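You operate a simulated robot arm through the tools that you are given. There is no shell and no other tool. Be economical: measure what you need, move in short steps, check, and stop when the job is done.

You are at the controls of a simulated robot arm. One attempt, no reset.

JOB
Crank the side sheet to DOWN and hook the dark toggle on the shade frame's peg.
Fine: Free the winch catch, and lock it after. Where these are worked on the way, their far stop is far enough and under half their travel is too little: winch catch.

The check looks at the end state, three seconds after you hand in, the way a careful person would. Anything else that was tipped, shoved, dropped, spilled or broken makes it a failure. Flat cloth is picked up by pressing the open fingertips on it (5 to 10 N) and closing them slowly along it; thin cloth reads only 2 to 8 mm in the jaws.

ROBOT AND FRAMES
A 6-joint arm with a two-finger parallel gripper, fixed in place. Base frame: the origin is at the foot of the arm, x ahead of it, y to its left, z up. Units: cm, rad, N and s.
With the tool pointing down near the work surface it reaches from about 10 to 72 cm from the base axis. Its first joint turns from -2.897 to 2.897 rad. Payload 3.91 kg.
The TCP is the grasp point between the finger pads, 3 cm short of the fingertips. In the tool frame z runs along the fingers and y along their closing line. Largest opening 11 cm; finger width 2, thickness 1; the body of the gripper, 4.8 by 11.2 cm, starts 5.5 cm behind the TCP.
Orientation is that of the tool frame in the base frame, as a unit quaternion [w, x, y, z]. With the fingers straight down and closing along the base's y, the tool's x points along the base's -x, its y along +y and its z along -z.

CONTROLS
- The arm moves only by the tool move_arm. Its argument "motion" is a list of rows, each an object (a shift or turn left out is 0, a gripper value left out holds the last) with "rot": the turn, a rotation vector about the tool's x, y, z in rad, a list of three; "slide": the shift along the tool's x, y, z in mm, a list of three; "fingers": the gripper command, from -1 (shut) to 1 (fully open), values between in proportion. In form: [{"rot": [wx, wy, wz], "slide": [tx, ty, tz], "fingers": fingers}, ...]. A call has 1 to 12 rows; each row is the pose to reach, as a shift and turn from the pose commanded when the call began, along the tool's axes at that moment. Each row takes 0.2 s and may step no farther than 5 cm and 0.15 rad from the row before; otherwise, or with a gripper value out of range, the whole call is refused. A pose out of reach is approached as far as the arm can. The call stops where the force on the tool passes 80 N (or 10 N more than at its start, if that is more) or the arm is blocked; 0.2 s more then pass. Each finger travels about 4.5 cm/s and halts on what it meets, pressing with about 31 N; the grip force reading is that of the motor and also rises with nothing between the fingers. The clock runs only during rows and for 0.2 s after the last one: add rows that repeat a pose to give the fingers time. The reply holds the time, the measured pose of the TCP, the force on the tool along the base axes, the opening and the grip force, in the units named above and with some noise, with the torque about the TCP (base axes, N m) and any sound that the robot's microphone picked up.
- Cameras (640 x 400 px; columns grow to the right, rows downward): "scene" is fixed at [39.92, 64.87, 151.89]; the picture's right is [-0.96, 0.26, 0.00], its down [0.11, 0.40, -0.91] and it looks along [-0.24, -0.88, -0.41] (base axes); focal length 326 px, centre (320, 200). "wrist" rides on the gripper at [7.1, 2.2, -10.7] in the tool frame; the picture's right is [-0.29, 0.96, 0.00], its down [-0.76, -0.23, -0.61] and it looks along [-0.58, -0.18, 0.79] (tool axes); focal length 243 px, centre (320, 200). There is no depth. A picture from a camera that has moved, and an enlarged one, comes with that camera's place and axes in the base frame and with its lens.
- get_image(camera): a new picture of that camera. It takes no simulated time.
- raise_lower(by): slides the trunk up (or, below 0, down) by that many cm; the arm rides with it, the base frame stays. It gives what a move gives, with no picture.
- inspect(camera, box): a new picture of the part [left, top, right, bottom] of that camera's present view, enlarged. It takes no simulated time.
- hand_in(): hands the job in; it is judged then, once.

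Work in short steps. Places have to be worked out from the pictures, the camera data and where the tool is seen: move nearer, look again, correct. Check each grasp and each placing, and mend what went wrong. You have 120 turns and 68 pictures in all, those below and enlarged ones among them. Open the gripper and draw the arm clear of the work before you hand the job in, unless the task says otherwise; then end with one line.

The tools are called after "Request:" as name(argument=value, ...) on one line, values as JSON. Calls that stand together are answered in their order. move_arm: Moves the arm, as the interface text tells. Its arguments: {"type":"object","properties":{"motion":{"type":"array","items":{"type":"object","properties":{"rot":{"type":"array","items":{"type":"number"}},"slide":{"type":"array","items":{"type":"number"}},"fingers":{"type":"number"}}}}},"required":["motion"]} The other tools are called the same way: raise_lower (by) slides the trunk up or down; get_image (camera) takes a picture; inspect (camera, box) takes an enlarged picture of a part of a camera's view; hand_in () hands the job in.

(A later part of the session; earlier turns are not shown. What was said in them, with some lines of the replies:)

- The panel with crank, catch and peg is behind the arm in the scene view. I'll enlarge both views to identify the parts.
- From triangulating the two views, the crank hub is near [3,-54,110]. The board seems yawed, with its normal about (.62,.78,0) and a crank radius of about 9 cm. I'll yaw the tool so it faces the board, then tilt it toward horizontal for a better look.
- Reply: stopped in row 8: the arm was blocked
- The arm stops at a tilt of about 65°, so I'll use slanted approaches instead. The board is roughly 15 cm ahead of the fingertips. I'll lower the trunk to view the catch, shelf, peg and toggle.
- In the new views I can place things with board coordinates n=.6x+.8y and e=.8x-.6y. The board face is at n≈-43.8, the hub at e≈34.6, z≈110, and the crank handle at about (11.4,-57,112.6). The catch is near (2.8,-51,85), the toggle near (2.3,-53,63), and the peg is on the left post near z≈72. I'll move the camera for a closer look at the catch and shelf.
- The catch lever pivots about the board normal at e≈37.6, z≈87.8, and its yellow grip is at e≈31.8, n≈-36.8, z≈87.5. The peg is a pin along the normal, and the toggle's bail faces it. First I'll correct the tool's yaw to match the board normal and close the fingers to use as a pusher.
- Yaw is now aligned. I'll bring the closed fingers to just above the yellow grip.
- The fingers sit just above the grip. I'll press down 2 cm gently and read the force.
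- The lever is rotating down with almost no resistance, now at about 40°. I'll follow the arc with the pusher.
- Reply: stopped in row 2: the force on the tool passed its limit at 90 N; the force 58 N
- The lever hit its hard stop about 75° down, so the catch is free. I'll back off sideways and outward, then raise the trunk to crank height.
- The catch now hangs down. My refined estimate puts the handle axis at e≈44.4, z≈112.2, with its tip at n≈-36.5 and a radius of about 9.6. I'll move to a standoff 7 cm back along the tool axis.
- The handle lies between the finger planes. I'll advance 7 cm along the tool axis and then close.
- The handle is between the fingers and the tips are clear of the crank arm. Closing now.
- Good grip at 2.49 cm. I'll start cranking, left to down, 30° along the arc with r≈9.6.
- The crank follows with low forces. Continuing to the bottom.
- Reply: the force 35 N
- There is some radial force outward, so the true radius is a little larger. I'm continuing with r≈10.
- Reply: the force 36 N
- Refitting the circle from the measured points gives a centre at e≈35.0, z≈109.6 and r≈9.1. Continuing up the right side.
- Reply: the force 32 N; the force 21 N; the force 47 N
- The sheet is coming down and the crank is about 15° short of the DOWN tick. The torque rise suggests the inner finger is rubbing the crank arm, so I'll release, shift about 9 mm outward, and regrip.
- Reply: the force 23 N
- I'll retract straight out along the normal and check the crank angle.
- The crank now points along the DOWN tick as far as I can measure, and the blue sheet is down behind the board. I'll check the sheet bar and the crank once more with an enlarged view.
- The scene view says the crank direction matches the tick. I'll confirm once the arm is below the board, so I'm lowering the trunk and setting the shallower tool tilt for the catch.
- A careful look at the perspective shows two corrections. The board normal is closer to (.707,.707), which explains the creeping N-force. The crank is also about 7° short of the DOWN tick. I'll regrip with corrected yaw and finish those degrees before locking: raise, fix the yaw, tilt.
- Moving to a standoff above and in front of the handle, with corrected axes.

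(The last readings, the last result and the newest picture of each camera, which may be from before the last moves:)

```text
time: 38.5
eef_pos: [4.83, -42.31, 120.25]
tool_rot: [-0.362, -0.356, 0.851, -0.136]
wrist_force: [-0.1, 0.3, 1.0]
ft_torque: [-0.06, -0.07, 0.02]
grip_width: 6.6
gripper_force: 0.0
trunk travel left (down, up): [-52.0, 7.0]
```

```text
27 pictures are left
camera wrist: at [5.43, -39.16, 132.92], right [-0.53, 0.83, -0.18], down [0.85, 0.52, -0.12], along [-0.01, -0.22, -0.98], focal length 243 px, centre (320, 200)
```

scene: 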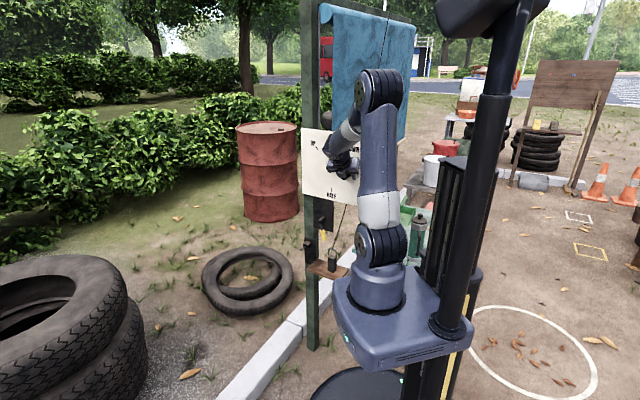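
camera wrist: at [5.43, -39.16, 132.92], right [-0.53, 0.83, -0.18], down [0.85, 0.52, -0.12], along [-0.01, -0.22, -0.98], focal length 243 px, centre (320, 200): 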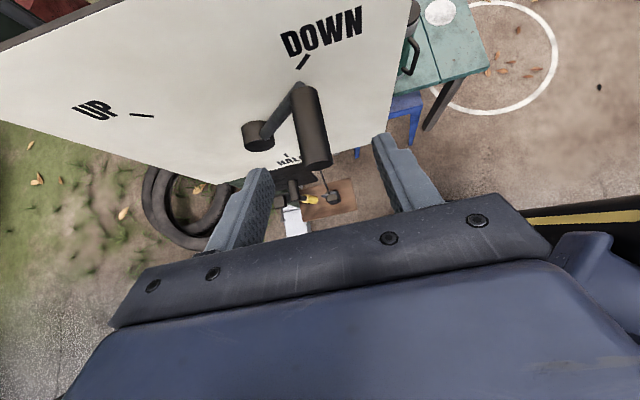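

Request:
move_arm(motion=[{"slide": [0, 0, 25]}, {"slide": [0, 0, 50]}, {"slide": [0, 0, 70]}, {"slide": [0, 0, 70]}, {"slide": [0, 0, 70], "fingers": -1}, {"slide": [0, 0, 70], "fingers": -1}, {"slide": [0, 0, 70], "fingers": -1}, {"slide": [0, 0, 70], "fingers": -1}])

```text
time: 40.3
eef_pos: [1.2, -45.71, 115.03]
tool_rot: [-0.363, -0.356, 0.851, -0.131]
wrist_force: [4.8, -6.2, -9.5]
ft_torque: [0.17, 0.06, 0.54]
grip_width: 2.18
gripper_force: 44.8
trunk travel left (down, up): [-52.0, 7.0]
```

Gripped at 2.2 cm. Moving along the tangent about 1.1 cm up and toward the tick.

Request:
move_arm(motion=[{"slide": [3, -3.5, -3]}, {"slide": [6, -6.9, -6]}, {"slide": [6, -6.9, -6]}])

Request:
inspect(camera="wrist", box=[200, 0, 440, 200])

```text
time: 41.1
eef_pos: [1.65, -45.86, 115.56]
tool_rot: [-0.362, -0.356, 0.852, -0.128]
wrist_force: [-7.6, 2.0, -34.2]
ft_torque: [-0.6, 0.54, 0.86]
grip_width: 2.16
gripper_force: 45.4
trunk travel left (down, up): [-52.0, 7.0]
```

```text
2.00 times, centred on (320, 100) of wrist
camera zoom: at [2.14, -43.06, 128.34], right [-0.53, 0.83, -0.17], down [0.85, 0.51, -0.12], along [-0.01, -0.2, -0.98], focal length 485 px, centre (320, 400)
```

zoom: 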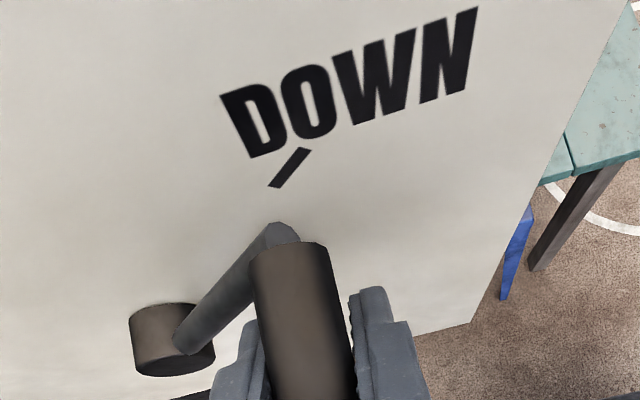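

Request:
move_arm(motion=[{"slide": [1.5, -1.7, -1.5]}, {"slide": [3, -3.4, -3]}, {"slide": [3, -3.4, -3]}])

```text
time: 41.9
eef_pos: [1.61, -46.01, 115.98]
tool_rot: [-0.362, -0.355, 0.852, -0.128]
wrist_force: [-15.0, 10.2, -34.7]
ft_torque: [0.0, -0.23, 0.93]
grip_width: 2.15
gripper_force: 44.4
trunk travel left (down, up): [-52.0, 7.0]
```

Request:
move_arm(motion=[{"slide": [0, 0, 0], "fingers": 0}, {"slide": [0, 0, 0], "fingers": 0}, {"slide": [-18, 0, -18]}, {"slide": [-36, 0, -36]}, {"slide": [-56, 0, -57]}, {"slide": [-56, 40, -57]}, {"slide": [-56, 80, -57]}, {"slide": [-56, 120, -57]}])

Request:
raise_lower(by=-28)

Request:
inspect(camera="scene", box=[320, 138, 360, 173])

```text
time: 43.7
eef_pos: [-0.74, -31.89, 116.76]
tool_rot: [-0.363, -0.356, 0.851, -0.133]
wrist_force: [0.0, 0.4, -0.6]
ft_torque: [0.01, 0.02, 0.0]
grip_width: 5.49
gripper_force: 0.1
trunk travel left (down, up): [-52.0, 7.0]
```

```text
time: 46.6
eef_pos: [-0.62, -32.01, 88.82]
tool_rot: [-0.363, -0.356, 0.851, -0.132]
wrist_force: [-0.7, -0.4, -0.2]
ft_torque: [-0.01, -0.01, -0.02]
grip_width: 5.51
gripper_force: 0.0
trunk travel left (down, up): [-24.0, 35.0]
```

```text
11.43 times, centred on (340, 156) of scene
camera zoom: at [39.92, 64.87, 151.89], right [-0.96, 0.26, 0.0], down [0.11, 0.4, -0.91], along [-0.24, -0.88, -0.41], focal length 3721 px, centre (91, 709)
```

zoom: 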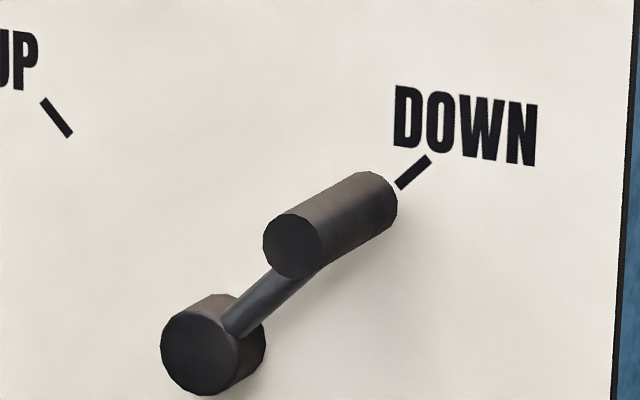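

The crank arm now points right at the DOWN tick (≈46° against 45°). Next I'll lock the catch: shallower tilt, fingers closed, moving to the left side of the hanging lever.

Request:
move_arm(motion=[{"rot": [0, 0.15, 0], "fingers": -1}, {"rot": [0, 0.3, 0], "fingers": -1}, {"rot": [0, 0.3, 0], "fingers": -1}, {"rot": [0, 0.3, 0], "fingers": -1}])

Request:
move_arm(motion=[{"slide": [-10, -40, 5]}, {"slide": [-20, -80, 10]}, {"slide": [-30, -120, 15]}, {"slide": [-40, -160, 20]}, {"slide": [-50, -200, 26]}, {"slide": [-59, -240, 31]}, {"slide": [-59, -240, 31]}])

Request:
get_image(camera="wrist")

```text
time: 47.6
eef_pos: [-0.73, -31.9, 88.71]
tool_rot: [-0.487, -0.331, 0.787, -0.184]
wrist_force: [0.1, 0.0, -0.2]
ft_torque: [0.0, 0.01, -0.01]
grip_width: 0.0
gripper_force: 30.5
trunk travel left (down, up): [-24.0, 35.0]
```

```text
time: 49.2
eef_pos: [15.83, -48.89, 81.55]
tool_rot: [-0.486, -0.332, 0.787, -0.184]
wrist_force: [-0.1, 0.6, 0.1]
ft_torque: [-0.05, 0.02, 0.02]
grip_width: 0.0
gripper_force: 30.8
trunk travel left (down, up): [-24.0, 35.0]
```

```text
24 pictures are left
camera wrist: at [19.01, -43.36, 92.93], right [-0.58, 0.78, -0.23], down [0.79, 0.47, -0.4], along [-0.21, -0.41, -0.89], focal length 243 px, centre (320, 200)
```

wrist: 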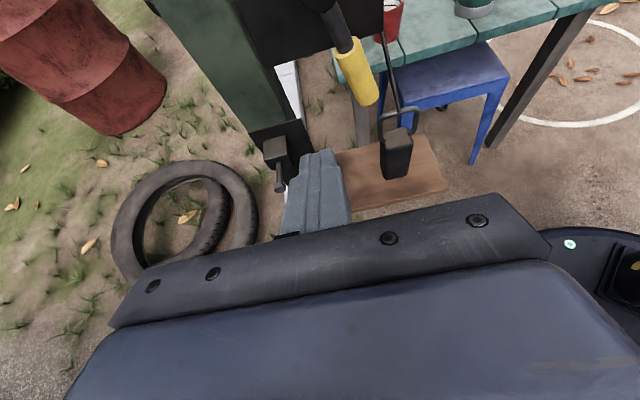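

The view shows the lever hanging, with its end at about E 41, z 78.5, and the peg pin and toggle are clear of it. I'll move in on the lever's left side, then sweep it right and up along its arc.

Request:
move_arm(motion=[{"slide": [17, -2, 33]}, {"slide": [34, -4, 66]}, {"slide": [34, -4, 66]}])

Request:
move_arm(motion=[{"slide": [4.4, 25, -2.3]}, {"slide": [4.4, 47, -2.3]}, {"slide": [11.5, 68, -6]}, {"slide": [24, 85, -12.5]}])

Request:
get_image(camera="wrist")

```text
time: 50.0
eef_pos: [10.8, -54.6, 81.66]
tool_rot: [-0.486, -0.333, 0.787, -0.184]
wrist_force: [-0.3, -0.2, -0.4]
ft_torque: [0.0, -0.02, -0.03]
grip_width: 0.01
gripper_force: 31.4
trunk travel left (down, up): [-24.0, 35.0]
```

```text
time: 51.0
eef_pos: [4.98, -48.48, 84.08]
tool_rot: [-0.486, -0.332, 0.787, -0.183]
wrist_force: [0.7, 0.0, 0.0]
ft_torque: [0.0, -0.01, -0.02]
grip_width: 0.02
gripper_force: 31.9
trunk travel left (down, up): [-24.0, 35.0]
```

```text
23 pictures are left
camera wrist: at [8.08, -42.88, 95.49], right [-0.58, 0.78, -0.22], down [0.79, 0.47, -0.4], along [-0.21, -0.41, -0.89], focal length 243 px, centre (320, 200)
```

wrist: 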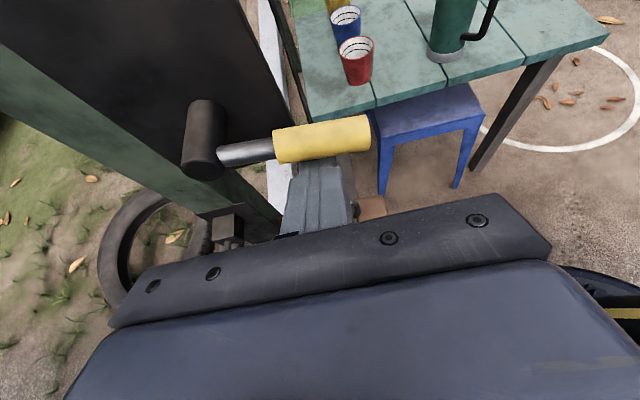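

Request:
move_arm(motion=[{"slide": [8, 6, -4.2]}, {"slide": [16.8, 11, -8.8]}])

Request:
inspect(camera="wrist", box=[160, 60, 420, 240])

```text
time: 51.6
eef_pos: [4.55, -47.74, 85.32]
tool_rot: [-0.482, -0.336, 0.789, -0.179]
wrist_force: [12.0, 1.3, -44.6]
ft_torque: [0.66, -0.69, 0.11]
grip_width: 0.01
gripper_force: 31.0
trunk travel left (down, up): [-24.0, 35.0]
```

```text
2.22 times, centred on (290, 150) of wrist
camera zoom: at [7.56, -42.31, 96.76], right [-0.58, 0.78, -0.22], down [0.79, 0.48, -0.39], along [-0.21, -0.4, -0.89], focal length 539 px, centre (387, 311)
```

zoom: 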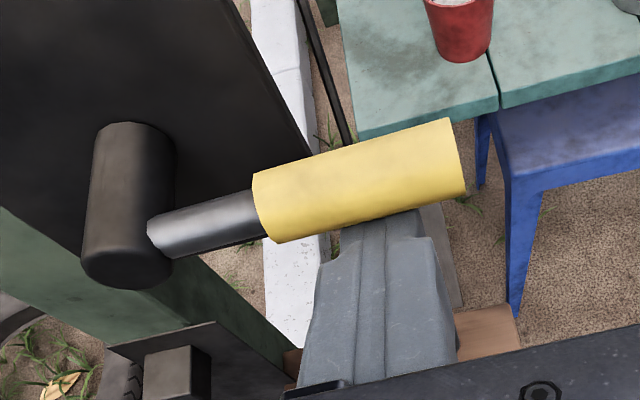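

The catch hit its stop in the locked position. I'm withdrawing down and out, then looking at the toggle and peg.

Request:
move_arm(motion=[{"slide": [-13, 0, 7]}, {"slide": [-13, 0, -40]}, {"slide": [-13, 0, -85]}, {"slide": [-40, 0, -110], "fingers": 0.2}, {"slide": [-80, -20, -110], "fingers": 0.2}, {"slide": [-80, -20, -110], "fingers": 0.2}])

Request:
get_image(camera="wrist")

Request:
inspect(camera="scene", box=[295, 190, 365, 290])

```text
time: 53.0
eef_pos: [15.35, -39.42, 83.83]
tool_rot: [-0.487, -0.331, 0.787, -0.184]
wrist_force: [-0.1, 0.4, 0.2]
ft_torque: [0.01, -0.03, -0.01]
grip_width: 6.64
gripper_force: 0.2
trunk travel left (down, up): [-24.0, 35.0]
```

```text
21 pictures are left
camera wrist: at [18.46, -33.84, 95.27], right [-0.58, 0.78, -0.23], down [0.79, 0.47, -0.4], along [-0.21, -0.41, -0.89], focal length 243 px, centre (320, 200)
```

wrist: 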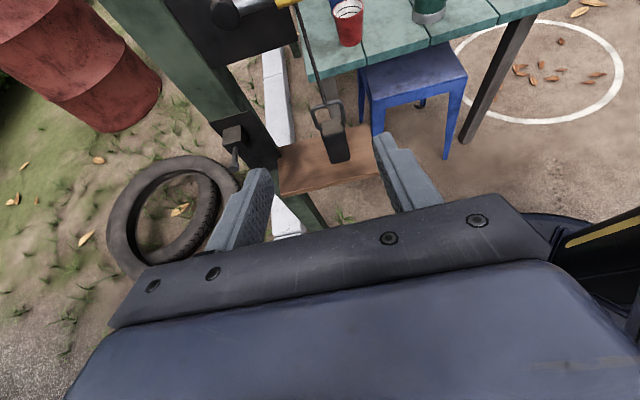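

```text
4.00 times, centred on (330, 240) of scene
camera zoom: at [39.92, 64.87, 151.89], right [-0.96, 0.26, 0.0], down [0.11, 0.4, -0.91], along [-0.24, -0.88, -0.41], focal length 1302 px, centre (280, 40)
```

zoom: 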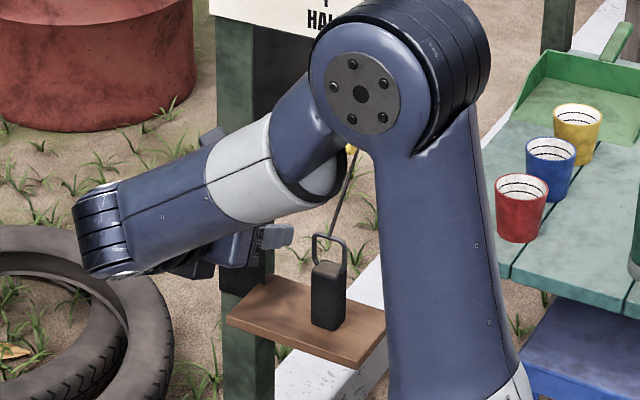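

The toggle body top triangulates to (3.1,-50.2,70.1) in both views (N -33.3, E 37.7). The body spans z 63–70 with the bail up to about 74. The peg tip is near (14.6,-60,69.3) (N -32, E 52.7). I'll lower the trunk and check alignment in front of the toggle.

Request:
raise_lower(by=-14)

Request:
move_arm(motion=[{"slide": [0, 6, 30]}, {"slide": [2, 11, 60]}, {"slide": [2, 11, 60]}])

Request:
get_image(camera="wrist")

Request:
inspect(camera="scene", box=[295, 190, 365, 290])

```text
time: 54.6
eef_pos: [15.24, -39.43, 69.84]
tool_rot: [-0.486, -0.331, 0.787, -0.183]
wrist_force: [0.2, 0.0, -0.3]
ft_torque: [-0.02, 0.02, -0.01]
grip_width: 6.59
gripper_force: 0.1
trunk travel left (down, up): [-10.0, 49.0]
```

```text
time: 55.4
eef_pos: [10.35, -42.39, 67.22]
tool_rot: [-0.485, -0.333, 0.788, -0.183]
wrist_force: [0.6, 0.3, 1.1]
ft_torque: [-0.01, 0.03, -0.01]
grip_width: 6.6
gripper_force: 0.1
trunk travel left (down, up): [-10.0, 49.0]
```

```text
19 pictures are left
camera wrist: at [13.45, -36.81, 78.59], right [-0.58, 0.78, -0.23], down [0.79, 0.47, -0.4], along [-0.21, -0.41, -0.89], focal length 243 px, centre (320, 200)
```

wrist: 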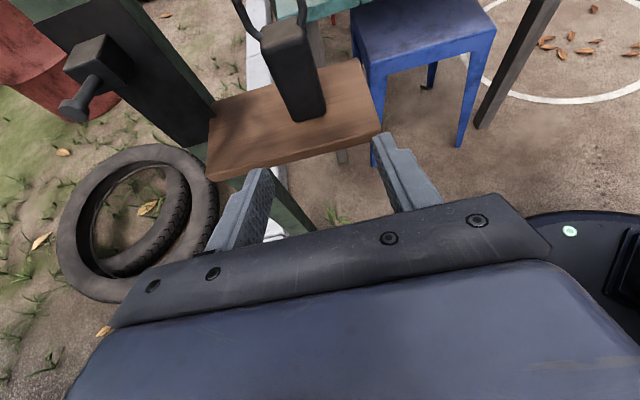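

```text
4.00 times, centred on (330, 240) of scene
camera zoom: at [39.92, 64.87, 151.89], right [-0.96, 0.26, 0.0], down [0.11, 0.4, -0.91], along [-0.24, -0.88, -0.41], focal length 1302 px, centre (280, 40)
```

zoom: 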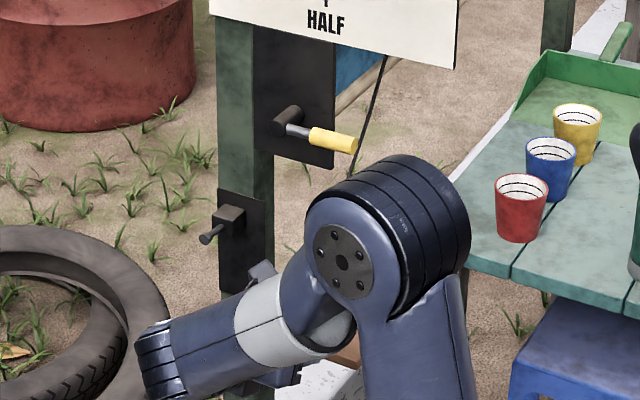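

The catch is back in its original position. Both cameras agree on the toggle (E 37.7) and on the peg tip at (14.7,-59.7,70.0). I'll move straight in along N to straddle the toggle body.

Request:
move_arm(motion=[{"slide": [15, -2, 29]}, {"slide": [30, -4, 57]}, {"slide": [38, -4, 72]}, {"slide": [45, -4, 85.5]}, {"slide": [45, -4, 85.5]}])

Request:
get_image(camera="wrist")

```text
time: 56.6
eef_pos: [4.06, -49.52, 67.34]
tool_rot: [-0.487, -0.332, 0.787, -0.184]
wrist_force: [-0.3, -0.3, -0.2]
ft_torque: [0.0, 0.01, 0.02]
grip_width: 6.59
gripper_force: 0.0
trunk travel left (down, up): [-10.0, 49.0]
```

```text
17 pictures are left
camera wrist: at [7.14, -43.87, 78.76], right [-0.58, 0.78, -0.22], down [0.79, 0.47, -0.4], along [-0.21, -0.41, -0.89], focal length 243 px, centre (320, 200)
```

wrist: 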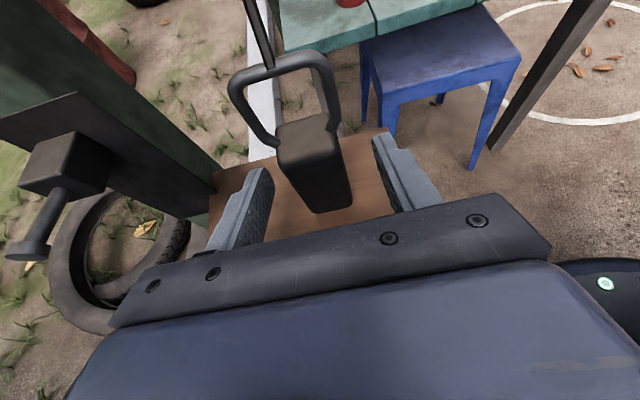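

The body sits well between the pads. Closing, then lifting 1 cm to check the hold and cord tension.

Request:
move_arm(motion=[{"fingers": -1}, {"fingers": -1}, {"fingers": -1}, {"fingers": -1}, {"fingers": -1}])

Request:
move_arm(motion=[{"slide": [9, 0, -4.6]}, {"slide": [17.7, 0, -9.3]}, {"slide": [17.7, 0, -9.3]}])

Request:
get_image(camera="wrist")

```text
time: 57.8
eef_pos: [4.07, -49.45, 67.52]
tool_rot: [-0.487, -0.331, 0.787, -0.183]
wrist_force: [0.7, -0.6, 1.3]
ft_torque: [-0.08, 0.03, 0.02]
grip_width: 3.32
gripper_force: 31.1
trunk travel left (down, up): [-10.0, 49.0]
```

```text
time: 58.6
eef_pos: [4.05, -49.38, 69.39]
tool_rot: [-0.487, -0.332, 0.787, -0.184]
wrist_force: [-0.3, -0.7, 0.3]
ft_torque: [-0.01, -0.02, 0.0]
grip_width: 3.28
gripper_force: 31.2
trunk travel left (down, up): [-10.0, 49.0]
```

```text
16 pictures are left
camera wrist: at [7.22, -43.87, 80.71], right [-0.58, 0.78, -0.23], down [0.79, 0.47, -0.4], along [-0.21, -0.41, -0.89], focal length 243 px, centre (320, 200)
```

wrist: 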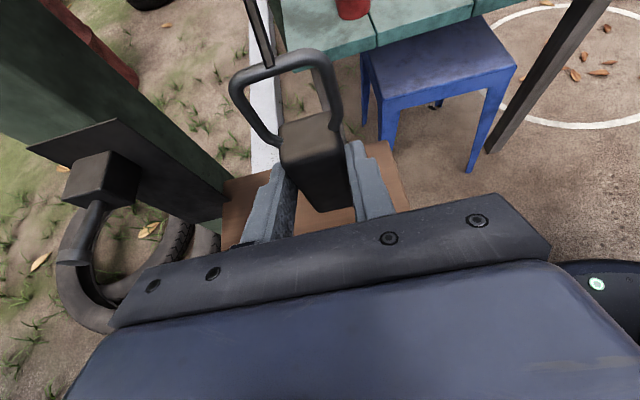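

Lifted cleanly with no cord tension. I'll carry it out past the shelf edge and over to the left in front of the peg, watching the force.

Request:
move_arm(motion=[{"slide": [-14, 0, -27]}, {"slide": [-28, 0, -53]}, {"slide": [-28, -38, -53]}, {"slide": [-28, -76, -53]}, {"slide": [-28, -114, -53]}, {"slide": [-28, -151, -53]}, {"slide": [-28, -151, -53]}])

Request:
get_image(camera="wrist")

Request:
inspect(camera="scene", box=[285, 200, 365, 300])

```text
time: 60.2
eef_pos: [19.31, -55.82, 68.88]
tool_rot: [-0.486, -0.332, 0.787, -0.184]
wrist_force: [-0.2, 0.4, -0.4]
ft_torque: [0.01, 0.01, 0.0]
grip_width: 3.29
gripper_force: 31.2
trunk travel left (down, up): [-10.0, 49.0]
```

```text
15 pictures are left
camera wrist: at [22.45, -50.28, 80.34], right [-0.58, 0.78, -0.22], down [0.79, 0.47, -0.4], along [-0.21, -0.41, -0.89], focal length 243 px, centre (320, 200)
```

wrist: 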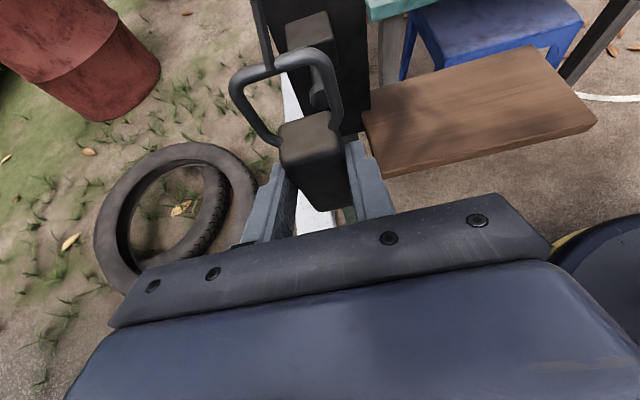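

```text
4.00 times, centred on (325, 250) of scene
camera zoom: at [39.92, 64.87, 151.89], right [-0.96, 0.26, 0.0], down [0.11, 0.4, -0.91], along [-0.24, -0.88, -0.41], focal length 1302 px, centre (300, 0)
```

zoom: 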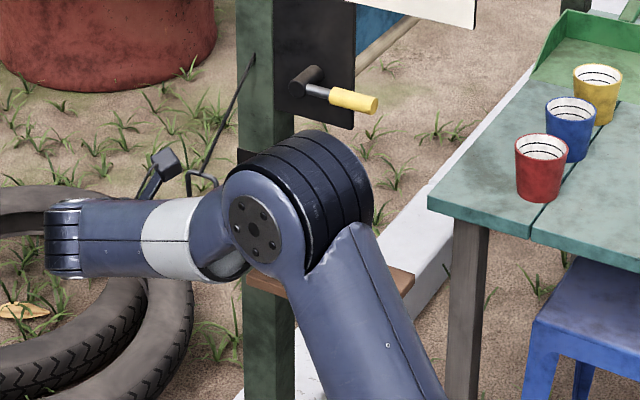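

The peg tip shows at E≈52.2, z≈69.8 and the hole centre is about 4.5 cm above the TCP. I'll lower 3.5 cm and shift slightly to line the bail opening up with the pin, then look.

Request:
move_arm(motion=[{"slide": [-15, 2, 8]}, {"slide": [-31, 4, 16.2]}, {"slide": [-31, 4, 16.2]}])

Request:
get_image(camera="wrist")

Request:
inspect(camera="scene", box=[295, 225, 335, 260])

```text
time: 61.0
eef_pos: [18.97, -55.57, 65.4]
tool_rot: [-0.486, -0.332, 0.787, -0.183]
wrist_force: [-0.4, -0.2, -0.5]
ft_torque: [-0.01, -0.02, 0.0]
grip_width: 3.3
gripper_force: 31.1
trunk travel left (down, up): [-10.0, 49.0]
```

```text
13 pictures are left
camera wrist: at [22.02, -50.01, 76.79], right [-0.58, 0.78, -0.23], down [0.79, 0.47, -0.4], along [-0.21, -0.41, -0.89], focal length 243 px, centre (320, 200)
```

wrist: 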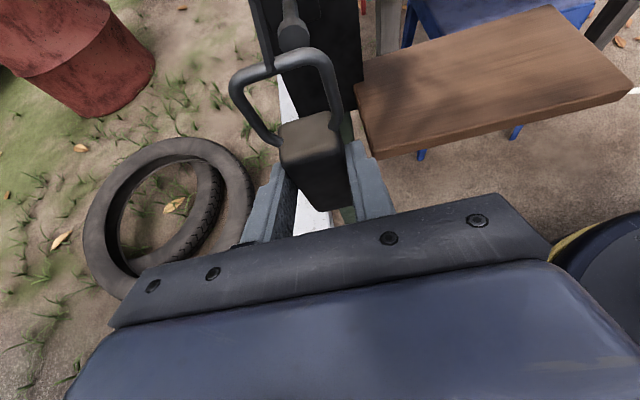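

```text
11.43 times, centred on (315, 242) of scene
camera zoom: at [39.92, 64.87, 151.89], right [-0.96, 0.26, 0.0], down [0.11, 0.4, -0.91], along [-0.24, -0.88, -0.41], focal length 3721 px, centre (377, -286)
```

zoom: 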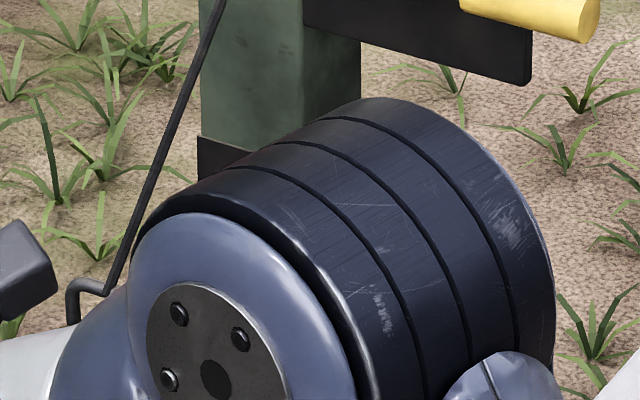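

The bail opening (E≈52.2, z≈70.5) lines up with the pin (E≈52.1, z≈70.1). I'm inserting along N by about 6 cm, watching the force.

Request:
move_arm(motion=[{"slide": [5, 0, 10]}, {"slide": [10, 0, 20]}, {"slide": [15, 0, 29]}, {"slide": [20, 0, 38]}, {"slide": [25, 0, 47]}, {"slide": [29, 0, 55]}])

Request:
get_image(camera="wrist")

```text
time: 62.4
eef_pos: [14.26, -60.03, 65.38]
tool_rot: [-0.486, -0.332, 0.787, -0.183]
wrist_force: [8.7, 12.5, -2.2]
ft_torque: [-0.43, 0.24, -0.33]
grip_width: 3.32
gripper_force: 31.5
trunk travel left (down, up): [-10.0, 49.0]
```

```text
11 pictures are left
camera wrist: at [17.3, -54.43, 76.72], right [-0.58, 0.78, -0.23], down [0.79, 0.47, -0.4], along [-0.21, -0.41, -0.89], focal length 243 px, centre (320, 200)
```

wrist: 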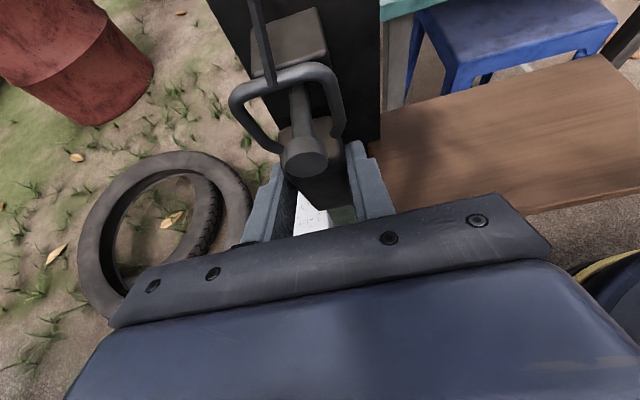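

The pin is through the bail, with its head visible in front of the toggle. I'll back off 4 mm to relieve the contact, then lower until the bail bears on the pin.

Request:
move_arm(motion=[{"slide": [-1.9, 0, -3.5]}, {"slide": [-6.3, 0, -1.2]}, {"slide": [-10.8, 0, 1.1]}])

Request:
move_arm(motion=[{"slide": [-4.4, 0, 2.3]}, {"slide": [-8.9, 0, 4.6]}])

```text
time: 63.2
eef_pos: [14.27, -59.75, 65.11]
tool_rot: [-0.488, -0.329, 0.786, -0.187]
wrist_force: [-3.3, -4.3, 26.4]
ft_torque: [0.02, 0.22, -0.05]
grip_width: 3.32
gripper_force: 31.2
trunk travel left (down, up): [-10.0, 49.0]
```

```text
time: 63.8
eef_pos: [14.36, -59.73, 63.65]
tool_rot: [-0.486, -0.331, 0.787, -0.185]
wrist_force: [-0.5, -0.8, 28.3]
ft_torque: [-0.21, 0.4, 0.01]
grip_width: 3.34
gripper_force: 30.7
trunk travel left (down, up): [-10.0, 49.0]
```

Request:
get_image(camera="wrist")

```text
10 pictures are left
camera wrist: at [17.51, -54.05, 75.08], right [-0.58, 0.78, -0.23], down [0.79, 0.47, -0.4], along [-0.21, -0.42, -0.89], focal length 243 px, centre (320, 200)
```

wrist: 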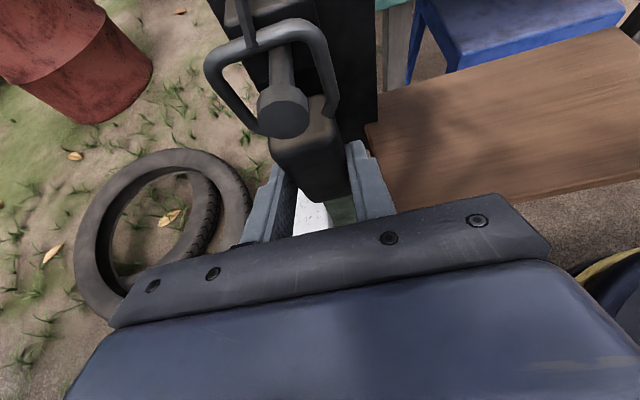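

The bail now bears on the pin behind its head. I'll open slightly (staying clear of the shelf) and check before retracting.

Request:
move_arm(motion=[{"fingers": -0.3}, {"fingers": -0.15}, {"fingers": -0.15}, {"fingers": -0.15}])

Request:
get_image(camera="wrist")

```text
time: 64.8
eef_pos: [14.4, -59.7, 63.42]
tool_rot: [-0.486, -0.332, 0.787, -0.183]
wrist_force: [1.6, -0.2, -2.2]
ft_torque: [-0.01, -0.11, 0.03]
grip_width: 4.6
gripper_force: 0.0
trunk travel left (down, up): [-10.0, 49.0]
```

```text
9 pictures are left
camera wrist: at [17.52, -54.15, 74.84], right [-0.58, 0.78, -0.22], down [0.79, 0.47, -0.4], along [-0.21, -0.41, -0.89], focal length 243 px, centre (320, 200)
```

wrist: 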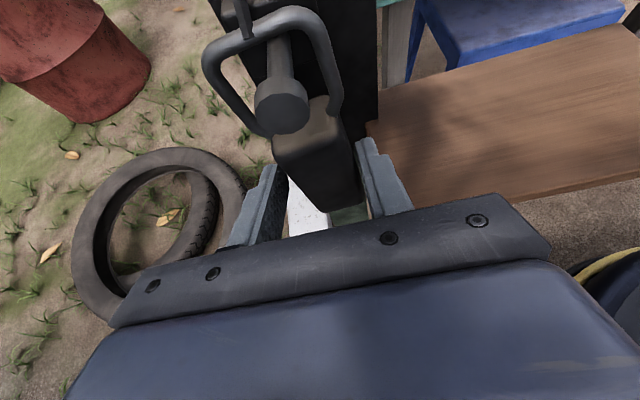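

The toggle hangs on the pin by itself. Retracting straight out along N.

Request:
move_arm(motion=[{"slide": [-9, 0, -18]}, {"slide": [-18, 0, -35]}, {"slide": [-28, 0, -53]}, {"slide": [-42, 0, -80]}, {"slide": [-60, 0, -115]}, {"slide": [-60, 0, -150]}])

Request:
raise_lower(by=30)

Request:
inspect(camera="scene", box=[285, 100, 385, 300])

```text
time: 66.2
eef_pos: [26.12, -48.07, 64.91]
tool_rot: [-0.486, -0.331, 0.788, -0.182]
wrist_force: [-0.4, 1.0, -0.8]
ft_torque: [0.02, -0.02, 0.03]
grip_width: 4.66
gripper_force: 0.0
trunk travel left (down, up): [-10.0, 49.0]
```

```text
time: 69.2
eef_pos: [26.13, -48.04, 94.9]
tool_rot: [-0.486, -0.332, 0.787, -0.183]
wrist_force: [-0.6, -1.1, -0.2]
ft_torque: [-0.01, -0.01, 0.02]
grip_width: 4.66
gripper_force: 0.1
trunk travel left (down, up): [-40.0, 19.0]
```

```text
2.00 times, centred on (335, 200) of scene
camera zoom: at [39.92, 64.87, 151.89], right [-0.96, 0.26, 0.0], down [0.11, 0.4, -0.91], along [-0.24, -0.88, -0.41], focal length 651 px, centre (290, 200)
```

zoom: 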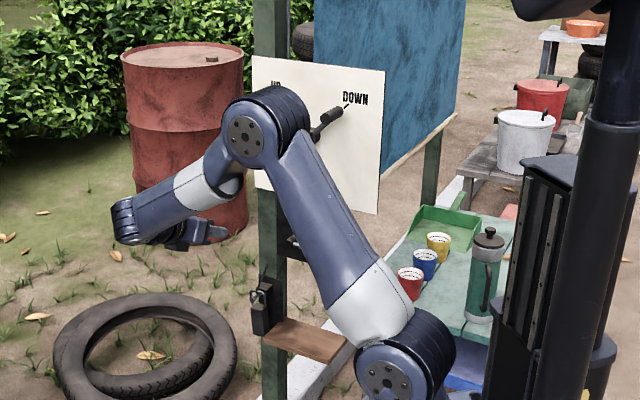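

The toggle hangs on the peg and the crank points to DOWN. I'll pull the arm further clear, open the gripper, and make a final check of crank, catch and toggle.

Request:
move_arm(motion=[{"slide": [0, 30, -35], "fingers": 1}, {"slide": [0, 60, -70], "fingers": 1}, {"slide": [0, 95, -100], "fingers": 1}, {"slide": [0, 130, -120], "fingers": 1}, {"slide": [0, 170, -120], "fingers": 1}])

Request:
inspect(camera="scene", box=[290, 200, 370, 300])

Request:
get_image(camera="scene")

Request:
get_image(camera="wrist")

```text
time: 70.4
eef_pos: [22.1, -28.28, 100.99]
tool_rot: [-0.487, -0.332, 0.787, -0.184]
wrist_force: [0.7, -1.0, -0.4]
ft_torque: [0.0, -0.01, 0.0]
grip_width: 11.0
gripper_force: 0.0
trunk travel left (down, up): [-40.0, 19.0]
```

```text
4.00 times, centred on (330, 250) of scene
camera zoom: at [39.92, 64.87, 151.89], right [-0.96, 0.26, 0.0], down [0.11, 0.4, -0.91], along [-0.24, -0.88, -0.41], focal length 1302 px, centre (280, 0)
```

zoom: 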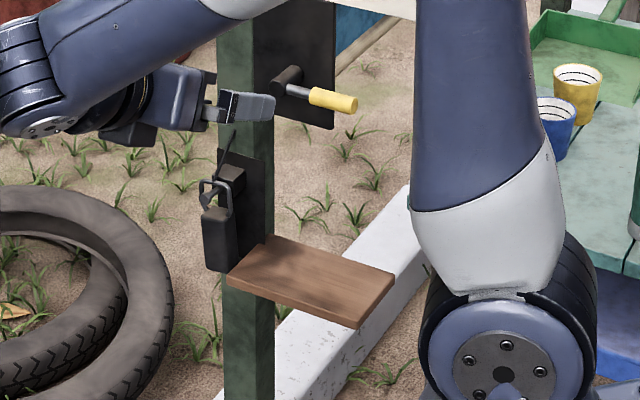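

```text
6 pictures are left
```

scene: 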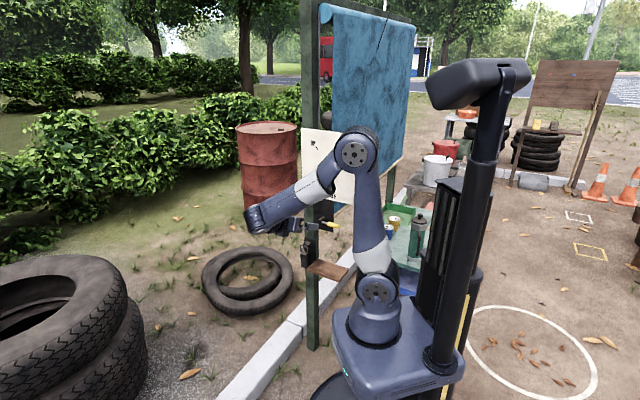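

```text
5 pictures are left
camera wrist: at [25.25, -22.76, 112.38], right [-0.58, 0.78, -0.23], down [0.79, 0.47, -0.4], along [-0.21, -0.41, -0.89], focal length 243 px, centre (320, 200)
```

wrist: 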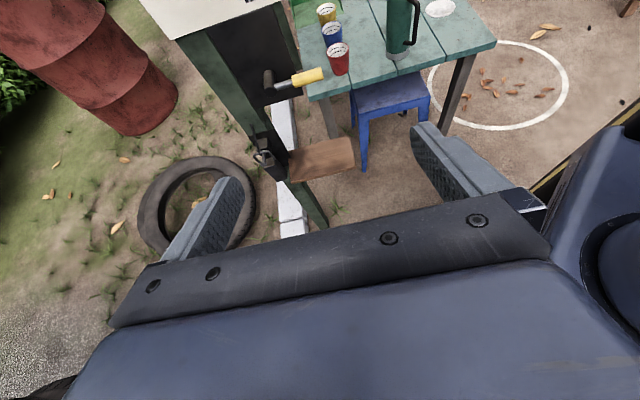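

The sheet is down with the crank at DOWN, the catch is back at its locked stop, the toggle hangs on the peg, and the arm is clear. Handing in.

Request:
hand_in()

```text
The job is handed in.
```

I cranked the side sheet to DOWN, freed the winch catch first and locked it again after, hung the dark toggle on the shade frame's peg, and handed in with the arm clear.
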